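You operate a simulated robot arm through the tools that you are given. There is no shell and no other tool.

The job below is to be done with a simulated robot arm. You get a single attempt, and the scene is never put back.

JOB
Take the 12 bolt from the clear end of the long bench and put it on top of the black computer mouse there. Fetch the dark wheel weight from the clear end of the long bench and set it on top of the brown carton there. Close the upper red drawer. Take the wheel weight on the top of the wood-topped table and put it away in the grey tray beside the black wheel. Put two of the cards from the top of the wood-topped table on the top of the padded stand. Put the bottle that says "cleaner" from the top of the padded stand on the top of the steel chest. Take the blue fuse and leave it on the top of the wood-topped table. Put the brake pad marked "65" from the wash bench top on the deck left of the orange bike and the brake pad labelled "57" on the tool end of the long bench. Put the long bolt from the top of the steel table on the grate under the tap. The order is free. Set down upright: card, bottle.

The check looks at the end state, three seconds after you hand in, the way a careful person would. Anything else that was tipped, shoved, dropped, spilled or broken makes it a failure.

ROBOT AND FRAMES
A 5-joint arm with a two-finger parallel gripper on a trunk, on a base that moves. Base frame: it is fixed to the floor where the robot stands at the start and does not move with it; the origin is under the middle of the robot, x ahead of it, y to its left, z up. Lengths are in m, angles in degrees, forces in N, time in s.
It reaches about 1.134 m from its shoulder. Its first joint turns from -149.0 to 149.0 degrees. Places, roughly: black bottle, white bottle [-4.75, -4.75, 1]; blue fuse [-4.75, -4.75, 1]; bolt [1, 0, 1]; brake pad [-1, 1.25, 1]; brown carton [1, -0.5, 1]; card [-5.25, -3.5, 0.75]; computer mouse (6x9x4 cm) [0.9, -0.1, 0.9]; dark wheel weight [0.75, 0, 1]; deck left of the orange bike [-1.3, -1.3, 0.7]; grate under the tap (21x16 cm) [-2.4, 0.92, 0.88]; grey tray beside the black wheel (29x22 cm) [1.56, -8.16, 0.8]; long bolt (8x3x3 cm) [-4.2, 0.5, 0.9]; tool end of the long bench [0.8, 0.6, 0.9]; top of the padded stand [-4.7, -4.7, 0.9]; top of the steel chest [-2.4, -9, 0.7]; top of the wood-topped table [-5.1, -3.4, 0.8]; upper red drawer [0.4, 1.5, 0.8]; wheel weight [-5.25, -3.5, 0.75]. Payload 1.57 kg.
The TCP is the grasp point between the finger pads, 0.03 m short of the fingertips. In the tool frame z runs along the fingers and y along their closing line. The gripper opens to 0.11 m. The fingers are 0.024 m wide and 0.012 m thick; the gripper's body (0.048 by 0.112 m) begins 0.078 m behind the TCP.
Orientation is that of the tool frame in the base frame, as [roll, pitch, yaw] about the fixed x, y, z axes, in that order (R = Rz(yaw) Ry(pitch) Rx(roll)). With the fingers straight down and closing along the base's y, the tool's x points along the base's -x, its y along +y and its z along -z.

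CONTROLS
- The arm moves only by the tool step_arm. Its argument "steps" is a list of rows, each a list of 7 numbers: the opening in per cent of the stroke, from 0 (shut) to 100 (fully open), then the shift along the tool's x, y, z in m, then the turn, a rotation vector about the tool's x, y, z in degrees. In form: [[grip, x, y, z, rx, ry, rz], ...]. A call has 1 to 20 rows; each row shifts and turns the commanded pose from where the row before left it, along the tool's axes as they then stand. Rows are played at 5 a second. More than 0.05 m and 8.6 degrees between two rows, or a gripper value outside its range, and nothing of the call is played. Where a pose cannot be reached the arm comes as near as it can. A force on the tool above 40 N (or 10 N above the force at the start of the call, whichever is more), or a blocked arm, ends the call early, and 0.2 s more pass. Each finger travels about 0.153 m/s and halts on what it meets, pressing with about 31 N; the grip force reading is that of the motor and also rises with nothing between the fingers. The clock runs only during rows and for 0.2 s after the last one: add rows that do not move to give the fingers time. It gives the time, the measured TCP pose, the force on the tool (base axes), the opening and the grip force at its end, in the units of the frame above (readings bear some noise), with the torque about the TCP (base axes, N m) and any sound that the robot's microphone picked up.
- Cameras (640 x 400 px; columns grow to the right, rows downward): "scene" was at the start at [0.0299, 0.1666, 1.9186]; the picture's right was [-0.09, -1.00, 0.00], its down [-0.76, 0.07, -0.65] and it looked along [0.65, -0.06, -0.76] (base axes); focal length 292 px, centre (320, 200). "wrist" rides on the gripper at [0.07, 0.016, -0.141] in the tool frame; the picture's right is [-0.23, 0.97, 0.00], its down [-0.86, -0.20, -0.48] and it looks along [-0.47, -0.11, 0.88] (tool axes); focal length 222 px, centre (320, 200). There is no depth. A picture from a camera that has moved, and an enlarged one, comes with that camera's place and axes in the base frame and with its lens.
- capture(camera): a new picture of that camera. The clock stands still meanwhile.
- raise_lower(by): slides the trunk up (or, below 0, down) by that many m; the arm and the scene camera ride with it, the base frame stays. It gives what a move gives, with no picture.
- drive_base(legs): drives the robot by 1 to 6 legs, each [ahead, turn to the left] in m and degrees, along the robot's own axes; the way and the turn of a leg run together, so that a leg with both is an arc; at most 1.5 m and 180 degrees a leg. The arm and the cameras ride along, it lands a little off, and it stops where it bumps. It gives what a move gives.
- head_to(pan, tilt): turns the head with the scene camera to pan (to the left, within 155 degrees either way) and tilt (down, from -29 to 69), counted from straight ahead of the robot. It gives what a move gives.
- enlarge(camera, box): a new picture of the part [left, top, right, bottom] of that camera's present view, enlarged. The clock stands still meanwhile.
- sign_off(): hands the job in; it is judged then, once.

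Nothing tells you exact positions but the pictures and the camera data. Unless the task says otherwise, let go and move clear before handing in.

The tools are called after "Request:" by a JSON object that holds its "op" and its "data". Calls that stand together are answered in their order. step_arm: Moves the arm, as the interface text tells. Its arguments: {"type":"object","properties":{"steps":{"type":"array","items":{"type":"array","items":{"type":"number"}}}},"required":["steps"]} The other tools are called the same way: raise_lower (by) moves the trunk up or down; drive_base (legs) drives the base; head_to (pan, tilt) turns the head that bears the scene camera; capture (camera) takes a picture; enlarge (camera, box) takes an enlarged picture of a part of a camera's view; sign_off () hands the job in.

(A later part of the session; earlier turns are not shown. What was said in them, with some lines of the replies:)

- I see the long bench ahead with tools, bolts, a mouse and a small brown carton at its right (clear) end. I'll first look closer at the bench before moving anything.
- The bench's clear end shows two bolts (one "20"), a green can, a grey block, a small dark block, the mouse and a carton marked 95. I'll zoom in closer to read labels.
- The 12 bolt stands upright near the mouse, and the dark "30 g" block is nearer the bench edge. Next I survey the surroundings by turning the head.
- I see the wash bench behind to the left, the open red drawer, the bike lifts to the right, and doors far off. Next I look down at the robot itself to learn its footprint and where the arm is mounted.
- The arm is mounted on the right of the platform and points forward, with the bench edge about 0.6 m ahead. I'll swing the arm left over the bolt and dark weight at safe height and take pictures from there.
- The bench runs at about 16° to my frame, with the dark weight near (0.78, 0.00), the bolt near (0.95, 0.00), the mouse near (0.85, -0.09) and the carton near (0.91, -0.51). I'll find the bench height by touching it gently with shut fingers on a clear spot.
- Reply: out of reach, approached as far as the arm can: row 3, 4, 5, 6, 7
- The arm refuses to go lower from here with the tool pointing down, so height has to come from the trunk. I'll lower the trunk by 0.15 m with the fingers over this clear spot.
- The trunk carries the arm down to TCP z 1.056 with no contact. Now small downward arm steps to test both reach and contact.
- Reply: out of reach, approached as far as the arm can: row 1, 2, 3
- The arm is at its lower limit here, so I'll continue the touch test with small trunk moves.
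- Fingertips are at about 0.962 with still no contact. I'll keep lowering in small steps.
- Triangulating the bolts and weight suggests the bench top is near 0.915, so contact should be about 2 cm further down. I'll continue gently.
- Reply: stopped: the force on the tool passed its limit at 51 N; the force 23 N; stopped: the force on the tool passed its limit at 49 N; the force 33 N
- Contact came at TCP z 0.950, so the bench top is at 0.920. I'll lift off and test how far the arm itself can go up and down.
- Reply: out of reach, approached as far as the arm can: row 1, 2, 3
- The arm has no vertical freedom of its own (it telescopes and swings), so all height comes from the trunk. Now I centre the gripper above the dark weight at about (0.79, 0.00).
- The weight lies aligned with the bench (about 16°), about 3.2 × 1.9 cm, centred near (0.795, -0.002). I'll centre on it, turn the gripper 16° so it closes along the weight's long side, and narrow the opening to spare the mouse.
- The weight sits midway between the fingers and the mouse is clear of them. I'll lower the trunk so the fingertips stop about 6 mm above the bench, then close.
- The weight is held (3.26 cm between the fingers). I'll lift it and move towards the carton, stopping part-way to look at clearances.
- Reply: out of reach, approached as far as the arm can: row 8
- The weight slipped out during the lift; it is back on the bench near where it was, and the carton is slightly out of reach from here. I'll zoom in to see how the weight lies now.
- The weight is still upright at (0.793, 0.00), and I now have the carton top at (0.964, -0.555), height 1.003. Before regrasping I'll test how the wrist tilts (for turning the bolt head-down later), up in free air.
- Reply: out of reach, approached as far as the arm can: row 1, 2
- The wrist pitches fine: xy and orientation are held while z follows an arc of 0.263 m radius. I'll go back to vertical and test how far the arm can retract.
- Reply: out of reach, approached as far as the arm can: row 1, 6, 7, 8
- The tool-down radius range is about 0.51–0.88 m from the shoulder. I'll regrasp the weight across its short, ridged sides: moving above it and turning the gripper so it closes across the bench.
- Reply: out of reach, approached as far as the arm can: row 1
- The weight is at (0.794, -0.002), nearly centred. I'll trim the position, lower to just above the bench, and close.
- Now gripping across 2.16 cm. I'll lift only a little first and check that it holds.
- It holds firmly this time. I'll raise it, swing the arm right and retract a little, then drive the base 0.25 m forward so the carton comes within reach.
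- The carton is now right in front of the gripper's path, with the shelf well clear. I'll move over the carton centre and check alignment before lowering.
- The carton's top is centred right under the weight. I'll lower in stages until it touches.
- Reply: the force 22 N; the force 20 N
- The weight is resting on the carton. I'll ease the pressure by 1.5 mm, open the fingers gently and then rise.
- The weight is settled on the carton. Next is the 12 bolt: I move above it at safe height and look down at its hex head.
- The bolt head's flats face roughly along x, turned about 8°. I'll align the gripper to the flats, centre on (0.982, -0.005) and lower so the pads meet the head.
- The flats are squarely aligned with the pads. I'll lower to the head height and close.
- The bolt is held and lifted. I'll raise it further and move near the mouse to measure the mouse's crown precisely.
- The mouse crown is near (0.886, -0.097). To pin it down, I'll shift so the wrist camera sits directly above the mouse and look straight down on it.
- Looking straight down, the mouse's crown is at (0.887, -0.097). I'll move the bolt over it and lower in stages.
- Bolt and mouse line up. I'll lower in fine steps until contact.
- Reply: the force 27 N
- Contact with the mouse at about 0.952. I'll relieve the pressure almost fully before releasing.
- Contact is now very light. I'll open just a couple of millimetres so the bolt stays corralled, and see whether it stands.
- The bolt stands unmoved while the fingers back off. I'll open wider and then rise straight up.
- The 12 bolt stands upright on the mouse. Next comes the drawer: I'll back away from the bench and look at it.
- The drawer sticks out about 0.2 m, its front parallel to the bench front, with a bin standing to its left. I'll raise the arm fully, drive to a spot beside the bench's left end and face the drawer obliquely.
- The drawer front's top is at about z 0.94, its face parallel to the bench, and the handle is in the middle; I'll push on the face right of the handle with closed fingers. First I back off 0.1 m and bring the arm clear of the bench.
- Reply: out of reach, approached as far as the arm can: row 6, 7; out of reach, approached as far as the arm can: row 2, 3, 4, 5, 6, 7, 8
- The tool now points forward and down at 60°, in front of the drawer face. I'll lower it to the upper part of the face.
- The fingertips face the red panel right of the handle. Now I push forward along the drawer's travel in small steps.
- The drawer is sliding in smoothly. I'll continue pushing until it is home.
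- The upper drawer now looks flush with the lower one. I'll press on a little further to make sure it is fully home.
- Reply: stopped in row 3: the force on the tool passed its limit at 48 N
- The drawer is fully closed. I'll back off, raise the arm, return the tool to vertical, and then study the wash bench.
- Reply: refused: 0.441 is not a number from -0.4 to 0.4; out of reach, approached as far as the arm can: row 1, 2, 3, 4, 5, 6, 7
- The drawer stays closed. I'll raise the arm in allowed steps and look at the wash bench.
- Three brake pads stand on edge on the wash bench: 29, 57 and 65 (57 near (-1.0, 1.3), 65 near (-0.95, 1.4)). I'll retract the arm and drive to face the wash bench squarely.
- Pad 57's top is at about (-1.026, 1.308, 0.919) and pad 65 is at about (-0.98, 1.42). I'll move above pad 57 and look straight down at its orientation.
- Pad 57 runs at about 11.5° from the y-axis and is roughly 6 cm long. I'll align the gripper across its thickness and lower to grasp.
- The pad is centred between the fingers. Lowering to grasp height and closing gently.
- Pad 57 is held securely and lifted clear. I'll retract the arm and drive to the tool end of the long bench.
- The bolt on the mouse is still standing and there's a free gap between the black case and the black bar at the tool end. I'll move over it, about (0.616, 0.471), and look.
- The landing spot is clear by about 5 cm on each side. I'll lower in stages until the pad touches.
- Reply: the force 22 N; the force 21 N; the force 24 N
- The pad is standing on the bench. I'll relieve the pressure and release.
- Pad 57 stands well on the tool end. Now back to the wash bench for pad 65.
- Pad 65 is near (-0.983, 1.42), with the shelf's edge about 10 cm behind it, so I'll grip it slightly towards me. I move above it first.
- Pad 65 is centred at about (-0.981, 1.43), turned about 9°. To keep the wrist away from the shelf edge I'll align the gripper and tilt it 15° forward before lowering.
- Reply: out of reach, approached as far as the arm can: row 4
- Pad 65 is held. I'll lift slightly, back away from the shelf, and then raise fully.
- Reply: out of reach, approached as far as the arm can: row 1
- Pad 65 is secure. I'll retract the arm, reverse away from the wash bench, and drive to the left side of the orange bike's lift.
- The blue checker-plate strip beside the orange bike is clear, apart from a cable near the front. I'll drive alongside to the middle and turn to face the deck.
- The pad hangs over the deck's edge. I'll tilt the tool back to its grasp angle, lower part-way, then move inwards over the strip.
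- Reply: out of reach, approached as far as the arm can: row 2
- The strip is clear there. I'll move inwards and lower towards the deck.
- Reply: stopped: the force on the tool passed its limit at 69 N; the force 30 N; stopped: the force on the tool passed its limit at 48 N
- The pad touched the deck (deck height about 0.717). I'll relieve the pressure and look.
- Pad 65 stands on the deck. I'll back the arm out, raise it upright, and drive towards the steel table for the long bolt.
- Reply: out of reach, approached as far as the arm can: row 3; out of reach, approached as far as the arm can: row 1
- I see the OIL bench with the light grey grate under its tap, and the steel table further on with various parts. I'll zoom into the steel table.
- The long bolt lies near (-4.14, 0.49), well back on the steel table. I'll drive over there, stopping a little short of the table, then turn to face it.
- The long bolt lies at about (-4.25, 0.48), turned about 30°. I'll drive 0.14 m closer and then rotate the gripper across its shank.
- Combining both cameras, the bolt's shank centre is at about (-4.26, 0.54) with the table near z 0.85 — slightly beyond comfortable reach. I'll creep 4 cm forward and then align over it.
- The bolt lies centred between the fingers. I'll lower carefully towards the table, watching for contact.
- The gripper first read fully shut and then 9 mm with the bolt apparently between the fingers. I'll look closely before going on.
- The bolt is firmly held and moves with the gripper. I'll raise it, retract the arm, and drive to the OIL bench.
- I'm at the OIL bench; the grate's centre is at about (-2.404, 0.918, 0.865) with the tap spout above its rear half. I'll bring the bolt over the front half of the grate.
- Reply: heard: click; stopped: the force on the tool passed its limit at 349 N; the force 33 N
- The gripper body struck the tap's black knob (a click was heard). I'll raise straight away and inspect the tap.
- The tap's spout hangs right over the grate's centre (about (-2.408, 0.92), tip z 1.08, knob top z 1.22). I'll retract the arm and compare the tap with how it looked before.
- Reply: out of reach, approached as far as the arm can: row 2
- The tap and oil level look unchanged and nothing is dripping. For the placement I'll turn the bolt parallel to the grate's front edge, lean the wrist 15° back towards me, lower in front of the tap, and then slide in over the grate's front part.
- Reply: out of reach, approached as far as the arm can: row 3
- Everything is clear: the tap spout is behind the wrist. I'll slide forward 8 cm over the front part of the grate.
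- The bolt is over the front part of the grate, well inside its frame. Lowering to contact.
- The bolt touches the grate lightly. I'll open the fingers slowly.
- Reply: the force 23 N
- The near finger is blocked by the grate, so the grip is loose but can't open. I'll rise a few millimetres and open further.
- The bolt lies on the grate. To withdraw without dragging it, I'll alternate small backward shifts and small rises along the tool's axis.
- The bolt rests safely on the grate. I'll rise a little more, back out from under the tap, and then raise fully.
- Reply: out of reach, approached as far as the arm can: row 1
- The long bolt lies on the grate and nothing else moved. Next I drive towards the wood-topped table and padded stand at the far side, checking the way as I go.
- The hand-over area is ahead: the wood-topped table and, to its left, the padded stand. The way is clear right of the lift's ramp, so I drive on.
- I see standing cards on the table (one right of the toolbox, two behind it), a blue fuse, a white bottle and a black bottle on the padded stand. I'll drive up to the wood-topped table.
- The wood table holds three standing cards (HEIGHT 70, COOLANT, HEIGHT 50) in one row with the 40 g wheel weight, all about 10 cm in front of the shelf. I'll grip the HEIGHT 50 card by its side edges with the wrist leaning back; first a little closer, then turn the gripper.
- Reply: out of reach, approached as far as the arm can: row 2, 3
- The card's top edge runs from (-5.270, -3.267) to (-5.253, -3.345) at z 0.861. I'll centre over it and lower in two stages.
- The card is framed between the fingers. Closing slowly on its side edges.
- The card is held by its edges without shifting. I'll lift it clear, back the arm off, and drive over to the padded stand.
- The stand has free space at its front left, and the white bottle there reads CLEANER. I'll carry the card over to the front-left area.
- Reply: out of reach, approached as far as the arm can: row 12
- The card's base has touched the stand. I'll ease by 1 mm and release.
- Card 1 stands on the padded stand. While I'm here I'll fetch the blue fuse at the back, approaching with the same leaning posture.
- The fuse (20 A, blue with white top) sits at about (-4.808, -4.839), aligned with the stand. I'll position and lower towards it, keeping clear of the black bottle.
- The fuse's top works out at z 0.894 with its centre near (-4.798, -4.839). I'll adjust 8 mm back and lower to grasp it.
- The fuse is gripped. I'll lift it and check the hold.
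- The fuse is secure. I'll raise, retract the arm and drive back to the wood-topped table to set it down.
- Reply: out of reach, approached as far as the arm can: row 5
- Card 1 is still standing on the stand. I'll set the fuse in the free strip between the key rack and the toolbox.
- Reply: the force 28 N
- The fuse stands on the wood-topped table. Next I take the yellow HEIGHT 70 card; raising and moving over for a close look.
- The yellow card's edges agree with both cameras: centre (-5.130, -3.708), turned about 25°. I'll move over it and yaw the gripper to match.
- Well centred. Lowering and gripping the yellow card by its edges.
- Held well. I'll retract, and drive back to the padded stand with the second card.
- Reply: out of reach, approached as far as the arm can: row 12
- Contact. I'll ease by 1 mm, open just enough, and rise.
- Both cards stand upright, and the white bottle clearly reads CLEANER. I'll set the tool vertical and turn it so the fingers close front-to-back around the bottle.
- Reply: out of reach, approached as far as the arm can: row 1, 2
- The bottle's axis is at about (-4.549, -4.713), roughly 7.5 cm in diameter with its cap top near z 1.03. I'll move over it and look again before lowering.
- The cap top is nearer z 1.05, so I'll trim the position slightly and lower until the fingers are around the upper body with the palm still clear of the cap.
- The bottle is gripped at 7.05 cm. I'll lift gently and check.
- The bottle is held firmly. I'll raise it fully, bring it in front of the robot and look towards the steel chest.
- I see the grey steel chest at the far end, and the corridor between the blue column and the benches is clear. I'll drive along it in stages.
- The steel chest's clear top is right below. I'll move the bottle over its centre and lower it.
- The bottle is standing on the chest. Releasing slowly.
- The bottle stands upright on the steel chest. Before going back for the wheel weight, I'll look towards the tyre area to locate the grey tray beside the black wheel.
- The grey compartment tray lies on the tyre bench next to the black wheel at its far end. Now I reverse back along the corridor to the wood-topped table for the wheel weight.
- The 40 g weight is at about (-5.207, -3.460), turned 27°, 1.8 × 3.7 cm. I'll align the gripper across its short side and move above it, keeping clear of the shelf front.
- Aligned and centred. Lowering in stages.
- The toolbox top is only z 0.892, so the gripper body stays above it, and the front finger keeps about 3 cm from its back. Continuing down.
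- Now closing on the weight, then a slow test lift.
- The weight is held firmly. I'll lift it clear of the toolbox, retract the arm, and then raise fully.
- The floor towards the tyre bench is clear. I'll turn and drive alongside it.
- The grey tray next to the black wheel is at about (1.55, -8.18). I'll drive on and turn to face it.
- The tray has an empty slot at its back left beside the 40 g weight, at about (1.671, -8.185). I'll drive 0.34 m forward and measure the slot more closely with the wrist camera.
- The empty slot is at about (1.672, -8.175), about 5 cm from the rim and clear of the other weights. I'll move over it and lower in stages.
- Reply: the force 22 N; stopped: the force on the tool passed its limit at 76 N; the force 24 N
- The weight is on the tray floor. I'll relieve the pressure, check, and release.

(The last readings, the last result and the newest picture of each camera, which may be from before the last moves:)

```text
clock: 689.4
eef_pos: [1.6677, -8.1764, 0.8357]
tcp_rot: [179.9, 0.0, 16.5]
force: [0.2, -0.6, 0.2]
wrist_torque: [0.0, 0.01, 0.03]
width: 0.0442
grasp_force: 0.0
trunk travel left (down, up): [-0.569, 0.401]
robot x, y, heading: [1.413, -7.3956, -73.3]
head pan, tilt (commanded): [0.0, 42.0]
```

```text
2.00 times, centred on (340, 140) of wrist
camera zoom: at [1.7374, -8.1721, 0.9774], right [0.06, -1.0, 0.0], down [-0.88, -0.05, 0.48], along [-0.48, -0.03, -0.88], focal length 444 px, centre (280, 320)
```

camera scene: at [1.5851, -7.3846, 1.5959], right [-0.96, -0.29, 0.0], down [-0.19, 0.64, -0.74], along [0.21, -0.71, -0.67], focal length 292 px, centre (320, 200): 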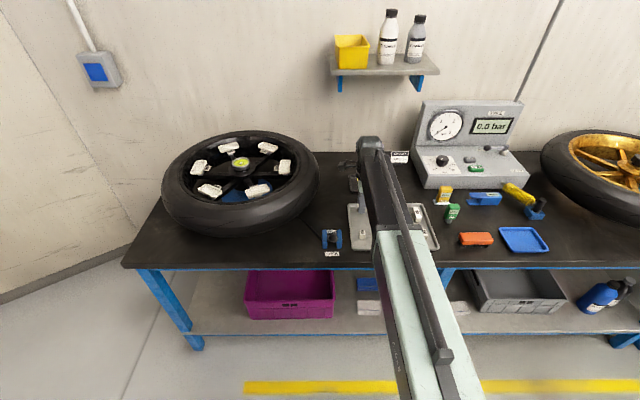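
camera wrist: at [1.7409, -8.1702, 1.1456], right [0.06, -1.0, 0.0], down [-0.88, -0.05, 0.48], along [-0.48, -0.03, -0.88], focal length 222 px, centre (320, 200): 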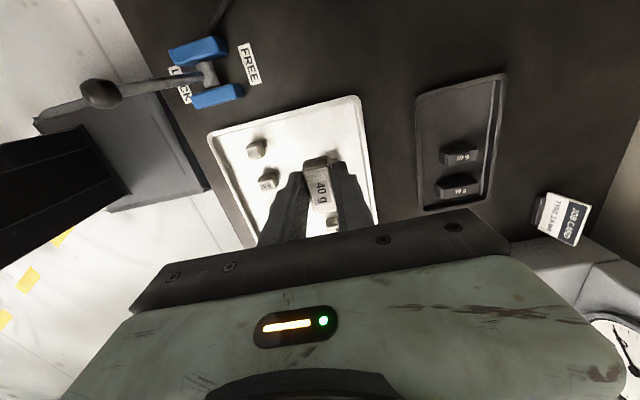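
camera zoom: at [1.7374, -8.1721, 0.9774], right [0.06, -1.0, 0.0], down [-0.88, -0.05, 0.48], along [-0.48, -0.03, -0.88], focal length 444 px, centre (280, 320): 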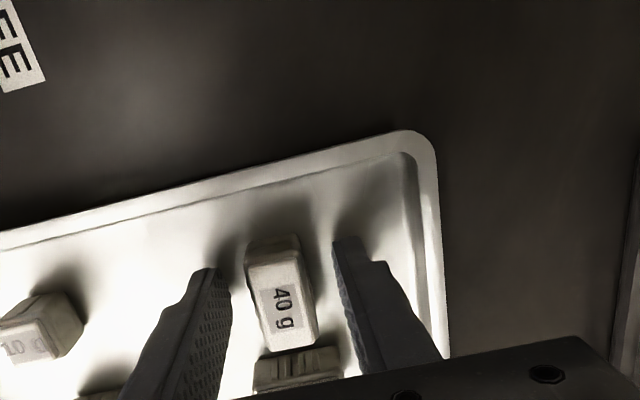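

Request:
{"op": "raise_lower", "data": {"by": 0.2}}

Request:
{"op": "capture", "data": {"camera": "wrist"}}

Request:
{"op": "enlarge", "data": {"camera": "wrist", "box": [180, 60, 420, 240]}}

Request:
{"op": "raise_lower", "data": {"by": 0.19}}

Request:
{"op": "step_arm", "data": {"steps": [[40, -0.0189, -0.0403, 0, 0, 0, 0], [40, -0.0189, -0.0403, 0, 0, 0, 0], [40, -0.0189, -0.0403, 0, 0, 0, 0], [40, -0.0189, -0.0403, 0, 0, 0, 0], [40, 0, 0, 0, 0, 0, 0]]}}

Request:
{"op": "enlarge", "data": {"camera": "wrist", "box": [300, 0, 500, 180]}}

Request:
{"op": "enlarge", "data": {"camera": "scene", "box": [260, 200, 440, 320]}}

```text
clock: 691.6
eef_pos: [1.6663, -8.1759, 1.0355]
tcp_rot: [179.9, -0.1, 16.5]
force: [0.1, 0.0, -0.3]
wrist_torque: [0.01, 0.0, 0.05]
width: 0.0441
grasp_force: 0.0
trunk travel left (down, up): [-0.769, 0.201]
robot x, y, heading: [1.4131, -7.3962, -73.4]
head pan, tilt (commanded): [0.0, 42.0]
```

```text
taken
camera wrist: at [1.7374, -8.1721, 1.1773], right [0.06, -1.0, 0.0], down [-0.88, -0.05, 0.48], along [-0.48, -0.03, -0.88], focal length 222 px, centre (320, 200)
```

wrist: 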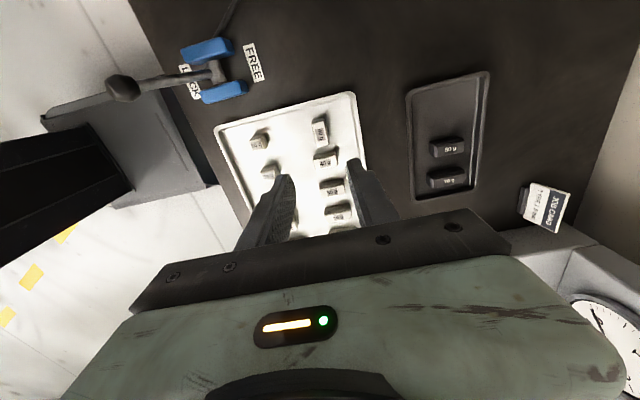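

```text
2.22 times, centred on (300, 150) of wrist
camera zoom: at [1.7374, -8.1721, 1.1773], right [0.06, -1.0, 0.0], down [-0.88, -0.05, 0.48], along [-0.48, -0.03, -0.88], focal length 494 px, centre (364, 311)
```

zoom: 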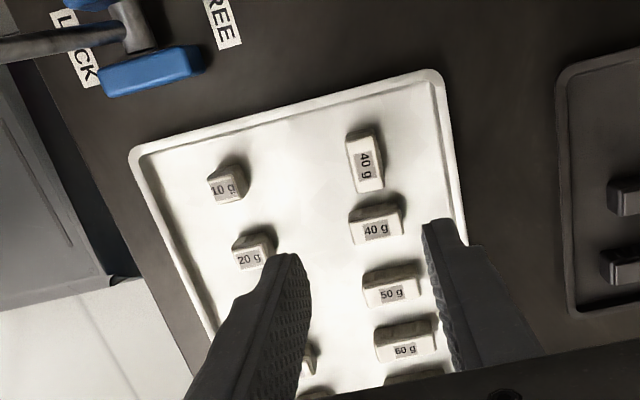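

```text
clock: 693.6
eef_pos: [1.6678, -8.1766, 1.2252]
tcp_rot: [179.9, 0.0, 16.5]
force: [-0.3, -0.3, -0.4]
wrist_torque: [-0.04, 0.01, 0.04]
width: 0.0442
grasp_force: 0.1
trunk travel left (down, up): [-0.959, 0.011]
robot x, y, heading: [1.4146, -7.3957, -73.1]
head pan, tilt (commanded): [0.0, 42.0]
```

```text
clock: 694.9
eef_pos: [1.5478, -8.0463, 1.2253]
tcp_rot: [179.9, 0.1, 16.6]
force: [0.1, -1.1, 0.1]
wrist_torque: [-0.03, 0.02, -0.02]
width: 0.0442
grasp_force: 0.1
trunk travel left (down, up): [-0.959, 0.011]
robot x, y, heading: [1.4123, -7.3998, -73.4]
head pan, tilt (commanded): [0.0, 42.0]
```

```text
2.22 times, centred on (400, 90) of wrist
camera zoom: at [1.6185, -8.0415, 1.3673], right [0.06, -1.0, 0.0], down [-0.88, -0.05, 0.48], along [-0.48, -0.03, -0.88], focal length 494 px, centre (142, 444)
```

zoom: 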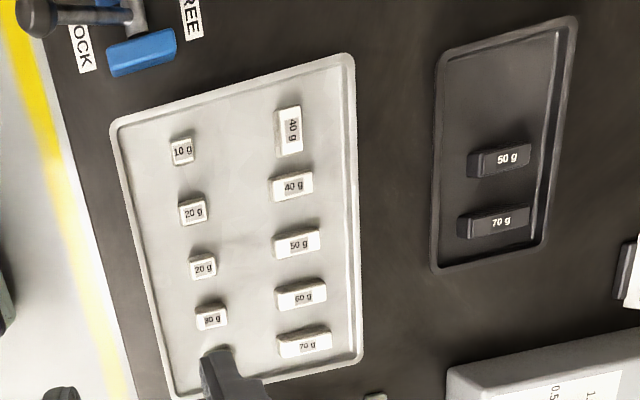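

```text
3.33 times, centred on (350, 260) of scene
camera zoom: at [1.5854, -7.385, 1.9477], right [-0.96, -0.29, 0.0], down [-0.19, 0.64, -0.74], along [0.21, -0.71, -0.67], focal length 974 px, centre (220, 0)
```

zoom: 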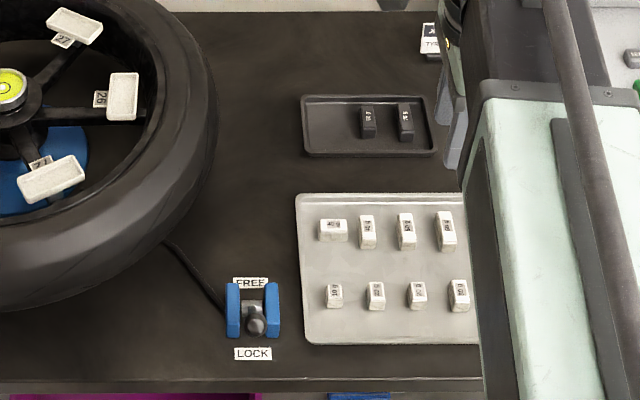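

All nine jobs are placed. Before handing in, I want to re-inspect the OIL tap that was bumped, so I'll drive back the way I came and look at it (and at the cards and fuse on the way).

Request:
{"op": "drive_base", "data": {"legs": [[-0.32, 0], [0, -98.8], [1.4, 0], [1.4, 0], [1.25, 0]]}}

Request:
{"op": "head_to", "data": {"pan": -70, "tilt": 20}}

Request:
{"op": "capture", "data": {"camera": "scene"}}

```text
clock: 720.0
eef_pos: [-3.3094, -7.6488, 1.225]
tcp_rot: [180.0, 0.0, -83.2]
force: [-1.3, 0.0, -0.1]
wrist_torque: [0.02, 0.0, -0.04]
width: 0.0439
grasp_force: 0.1
trunk travel left (down, up): [-0.959, 0.011]
robot x, y, heading: [-2.646, -7.6227, -173.4]
head pan, tilt (commanded): [0.0, 42.0]
```

```text
clock: 721.4
eef_pos: [-3.3099, -7.6469, 1.2257]
tcp_rot: [179.9, -0.1, -83.2]
force: [0.5, 0.7, 0.1]
wrist_torque: [-0.01, -0.02, -0.01]
width: 0.0442
grasp_force: 0.1
trunk travel left (down, up): [-0.959, 0.011]
robot x, y, heading: [-2.6446, -7.6255, -173.3]
head pan, tilt (commanded): [-70.0, 20.0]
```

```text
taken
camera scene: at [-2.6237, -7.7054, 1.982], right [0.89, 0.45, 0.0], down [0.15, -0.31, -0.94], along [-0.42, 0.84, -0.34], focal length 292 px, centre (320, 200)
```

scene: 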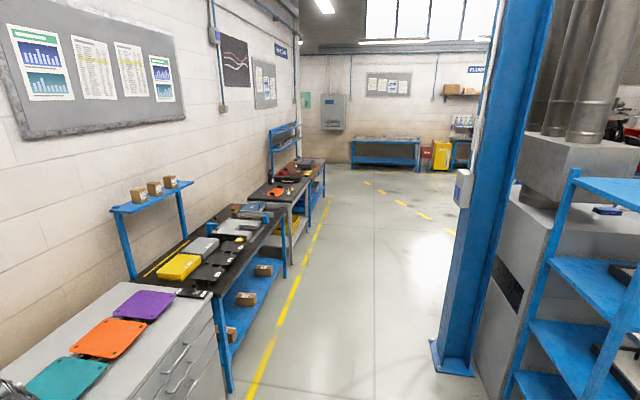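

Request:
{"op": "drive_base", "data": {"legs": [[0, -79.1], [1.4, 0], [1.4, 0], [1.4, 0]]}}

Request:
{"op": "head_to", "data": {"pan": 70, "tilt": 32}}

Request:
{"op": "capture", "data": {"camera": "scene"}}

```text
clock: 745.1
eef_pos: [-4.02, -2.9192, 1.2251]
tcp_rot: [180.0, 0.1, -162.1]
force: [-0.3, 0.5, 0.2]
wrist_torque: [0.0, 0.03, -0.01]
width: 0.0438
grasp_force: 0.0
trunk travel left (down, up): [-0.959, 0.011]
robot x, y, heading: [-3.8689, -3.5624, 107.9]
head pan, tilt (commanded): [-70.0, 20.0]
```

```text
clock: 747.4
eef_pos: [-4.0189, -2.9201, 1.2257]
tcp_rot: [179.9, 0.1, -162.0]
force: [0.4, -0.3, 0.2]
wrist_torque: [0.01, 0.05, -0.02]
width: 0.0439
grasp_force: 0.1
trunk travel left (down, up): [-0.959, 0.011]
robot x, y, heading: [-3.8694, -3.5653, 107.7]
head pan, tilt (commanded): [70.0, 32.0]
```

```text
taken
camera scene: at [-4.1079, -3.6581, 1.9628], right [0.04, 1.0, 0.0], down [0.53, -0.02, -0.85], along [-0.85, 0.03, -0.53], focal length 292 px, centre (320, 200)
```

scene: 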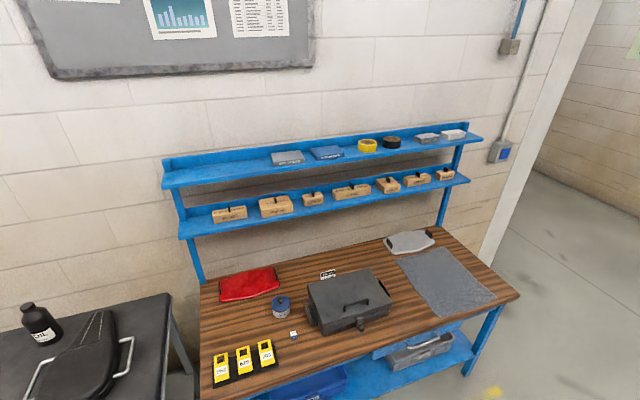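

The fuse is in place on the wood table. I'll continue to within view of the OIL bench.

Request:
{"op": "drive_base", "data": {"legs": [[0, -38], [1.4, 0], [1.3, 0]]}}

Request:
{"op": "head_to", "data": {"pan": 0, "tilt": 25}}

Request:
{"op": "capture", "data": {"camera": "scene"}}

```text
clock: 762.3
eef_pos: [-2.6133, -0.4281, 1.225]
tcp_rot: [179.9, 0.0, 160.2]
force: [0.0, -0.7, 0.8]
wrist_torque: [-0.04, -0.01, 0.01]
width: 0.0442
grasp_force: 0.1
trunk travel left (down, up): [-0.959, 0.011]
robot x, y, heading: [-2.8927, -1.0355, 69.6]
head pan, tilt (commanded): [70.0, 32.0]
```

```text
clock: 763.8
eef_pos: [-2.6123, -0.4289, 1.2245]
tcp_rot: [180.0, 0.0, 160.1]
force: [-0.8, 0.5, 0.1]
wrist_torque: [0.0, 0.01, 0.0]
width: 0.0441
grasp_force: 0.0
trunk travel left (down, up): [-0.959, 0.011]
robot x, y, heading: [-2.8909, -1.0287, 69.6]
head pan, tilt (commanded): [0.0, 25.0]
```

```text
taken
camera scene: at [-3.0361, -0.9295, 1.9739], right [0.94, -0.35, 0.0], down [-0.15, -0.4, -0.91], along [0.31, 0.85, -0.42], focal length 292 px, centre (320, 200)
```

scene: 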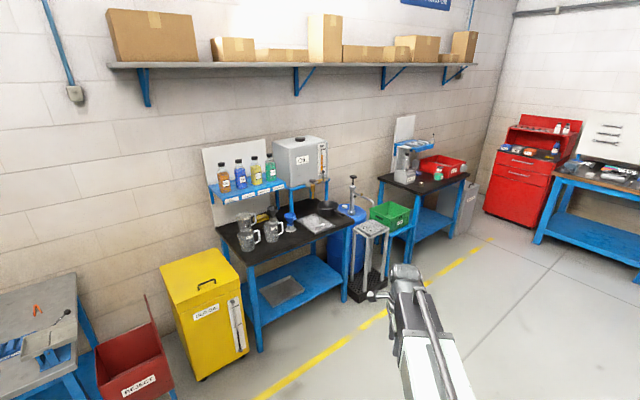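

Request:
{"op": "enlarge", "data": {"camera": "scene", "box": [260, 130, 360, 240]}}

Request:
{"op": "enlarge", "data": {"camera": "scene", "box": [290, 165, 345, 240]}}

Request:
{"op": "enlarge", "data": {"camera": "scene", "box": [470, 100, 640, 240]}}

```text
3.64 times, centred on (310, 185) of scene
camera zoom: at [-3.0361, -0.9295, 1.9739], right [0.94, -0.35, 0.0], down [-0.15, -0.4, -0.91], along [0.31, 0.85, -0.42], focal length 1063 px, centre (356, 254)
```

zoom: 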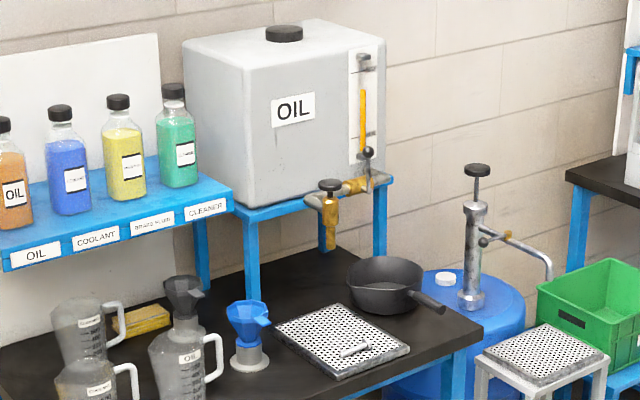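

```text
5.33 times, centred on (318, 202) of scene
camera zoom: at [-3.0361, -0.9295, 1.9739], right [0.94, -0.35, 0.0], down [-0.15, -0.4, -0.91], along [0.31, 0.85, -0.42], focal length 1559 px, centre (333, 187)
```

zoom: 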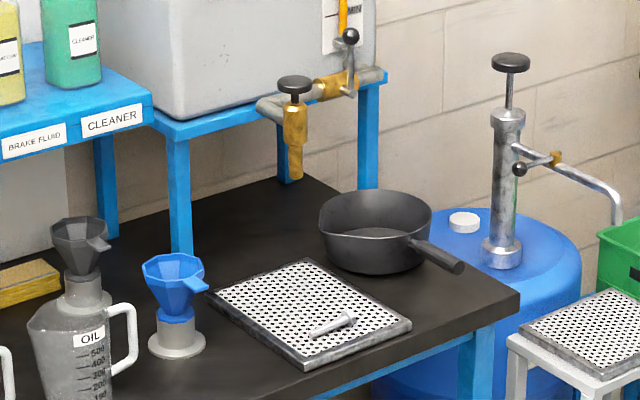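

```text
2.86 times, centred on (555, 170) of scene
camera zoom: at [-3.0361, -0.9295, 1.9739], right [0.94, -0.35, 0.0], down [-0.15, -0.4, -0.91], along [0.31, 0.85, -0.42], focal length 835 px, centre (-351, 286)
```

zoom: 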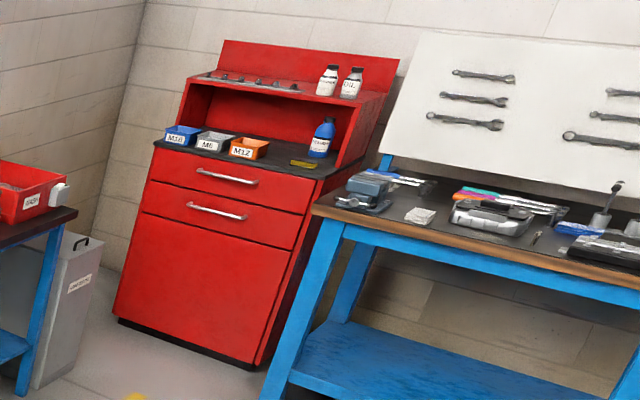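

The tap and its lever look unchanged, the grate is dry with the bolt on it, and the red drawer is closed. A last look at the long bench's clear end and the bike deck.

Request:
{"op": "head_to", "data": {"pan": -48, "tilt": 18}}

Request:
{"op": "capture", "data": {"camera": "scene"}}

Request:
{"op": "head_to", "data": {"pan": -85, "tilt": 25}}

Request:
{"op": "capture", "data": {"camera": "scene"}}

```text
clock: 764.9
eef_pos: [-2.6137, -0.4288, 1.2259]
tcp_rot: [179.9, 0.0, 160.1]
force: [-0.1, 0.7, -0.3]
wrist_torque: [0.01, 0.02, 0.01]
width: 0.0439
grasp_force: 0.3
trunk travel left (down, up): [-0.959, 0.011]
robot x, y, heading: [-2.8909, -1.0331, 69.6]
head pan, tilt (commanded): [-48.0, 18.0]
```

```text
taken
camera scene: at [-2.9812, -0.9813, 1.9853], right [0.37, -0.93, 0.0], down [-0.29, -0.11, -0.95], along [0.88, 0.35, -0.31], focal length 292 px, centre (320, 200)
```

scene: 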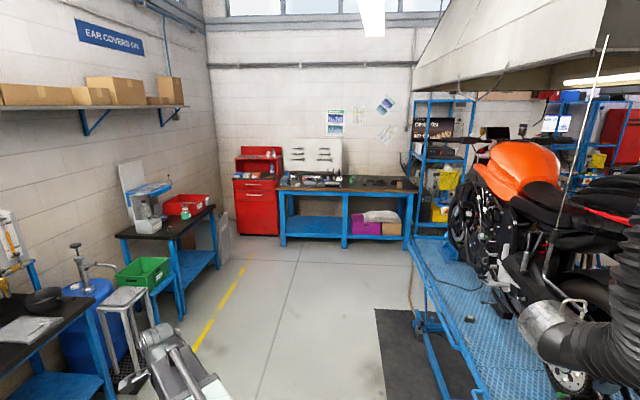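

```text
clock: 765.9
eef_pos: [-2.6126, -0.4288, 1.2244]
tcp_rot: [179.9, 0.1, 160.1]
force: [-0.6, -0.3, 0.2]
wrist_torque: [-0.01, 0.0, 0.01]
width: 0.0439
grasp_force: 0.1
trunk travel left (down, up): [-0.959, 0.011]
robot x, y, heading: [-2.893, -1.0325, 69.8]
head pan, tilt (commanded): [-85.0, 25.0]
```

```text
taken
camera scene: at [-2.979, -1.0401, 1.974], right [-0.26, -0.96, 0.0], down [-0.41, 0.11, -0.91], along [0.87, -0.24, -0.42], focal length 292 px, centre (320, 200)
```

scene: 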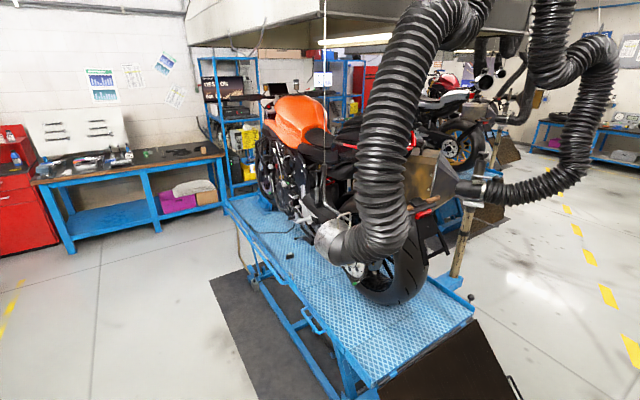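

Request:
{"op": "enlarge", "data": {"camera": "scene", "box": [230, 220, 330, 300]}}

Request:
{"op": "enlarge", "data": {"camera": "scene", "box": [30, 130, 230, 200]}}

Request:
{"op": "enlarge", "data": {"camera": "scene", "box": [140, 135, 220, 175]}}

```text
5.00 times, centred on (280, 260) of scene
camera zoom: at [-2.979, -1.0401, 1.974], right [-0.26, -0.96, 0.0], down [-0.41, 0.11, -0.91], along [0.87, -0.24, -0.42], focal length 1462 px, centre (520, -100)
```

zoom: 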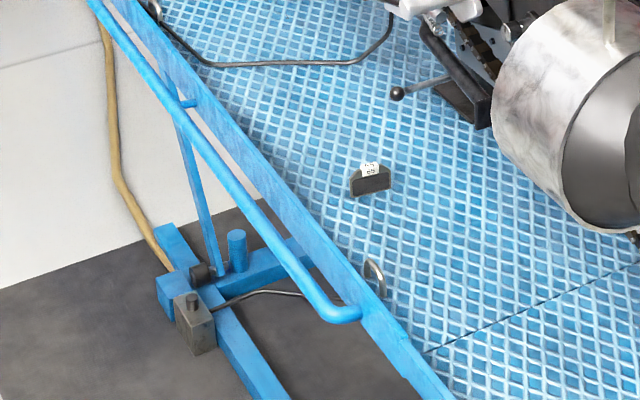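

```text
3.20 times, centred on (130, 165) of scene
camera zoom: at [-2.979, -1.0401, 1.974], right [-0.26, -0.96, 0.0], down [-0.41, 0.11, -0.91], along [0.87, -0.24, -0.42], focal length 936 px, centre (928, 312)
```

zoom: 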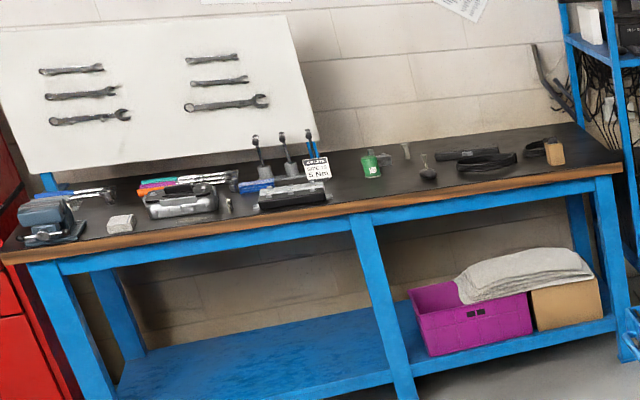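

```text
8.00 times, centred on (180, 155) of scene
camera zoom: at [-2.979, -1.0401, 1.974], right [-0.26, -0.96, 0.0], down [-0.41, 0.11, -0.91], along [0.87, -0.24, -0.42], focal length 2339 px, centre (1440, 560)
```

zoom: 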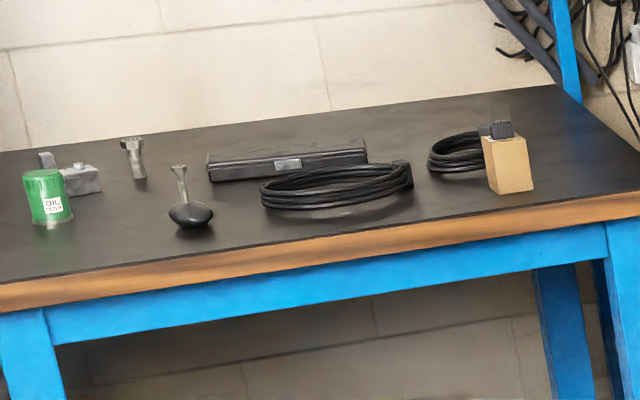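

Everything checks out:
- The bolt stands on the mouse and the weight sits on the carton.
- The drawer is closed and both pads are in place.
- The long bolt lies on the grate, and the fuse is on the wood table.
- The cards and the bottle were standing upright when I left them, and the 40 g weight is in the grey tray.

The gripper is empty and clear, so I hand in now.

Request:
{"op": "sign_off", "data": {}}

```text
The job is handed in.
```

I finished all the moves on the list and handed the job in. One unplanned contact happened along the way.

**The contact:** while placing the long bolt, the gripper pressed down on the black knob of the OIL tap. The force peaked at 349 N and there was a click. I went back and looked before handing in. The tap, its lever and the oil level looked unchanged, and there was no oil on the grate. I can't rule out that something inside the tap changed.

| Item | Where it is now |
|---|---|
| 12 bolt | Standing upright on the black mouse |
| Dark 30 g weight | On top of the brown carton |
| Upper red drawer | Closed |
| 40 g wheel weight | In the empty slot of the grey tray by the black wheel |
| Two cards (HEIGHT 50 and HEIGHT 70) | Standing upright on the padded stand |
| White CLEANER bottle | Standing upright on the steel chest |
| Blue fuse | On the wood-topped table, between the key rack and the toolbox |
| Brake pad 65 | Standing on the deck left of the orange bike |
| Brake pad 57 | Standing on the tool end of the long bench |
| Long bolt | On the grate under the OIL tap, near its front edge |

In a last look from across the room, the drawer was closed, and the 12 bolt, the weight on the carton, the long bolt, the fuse and pad 65 were all in place. I last saw the cards, the bottle, the 40 g weight and pad 57 clearly when I set them down, and they were steady then.
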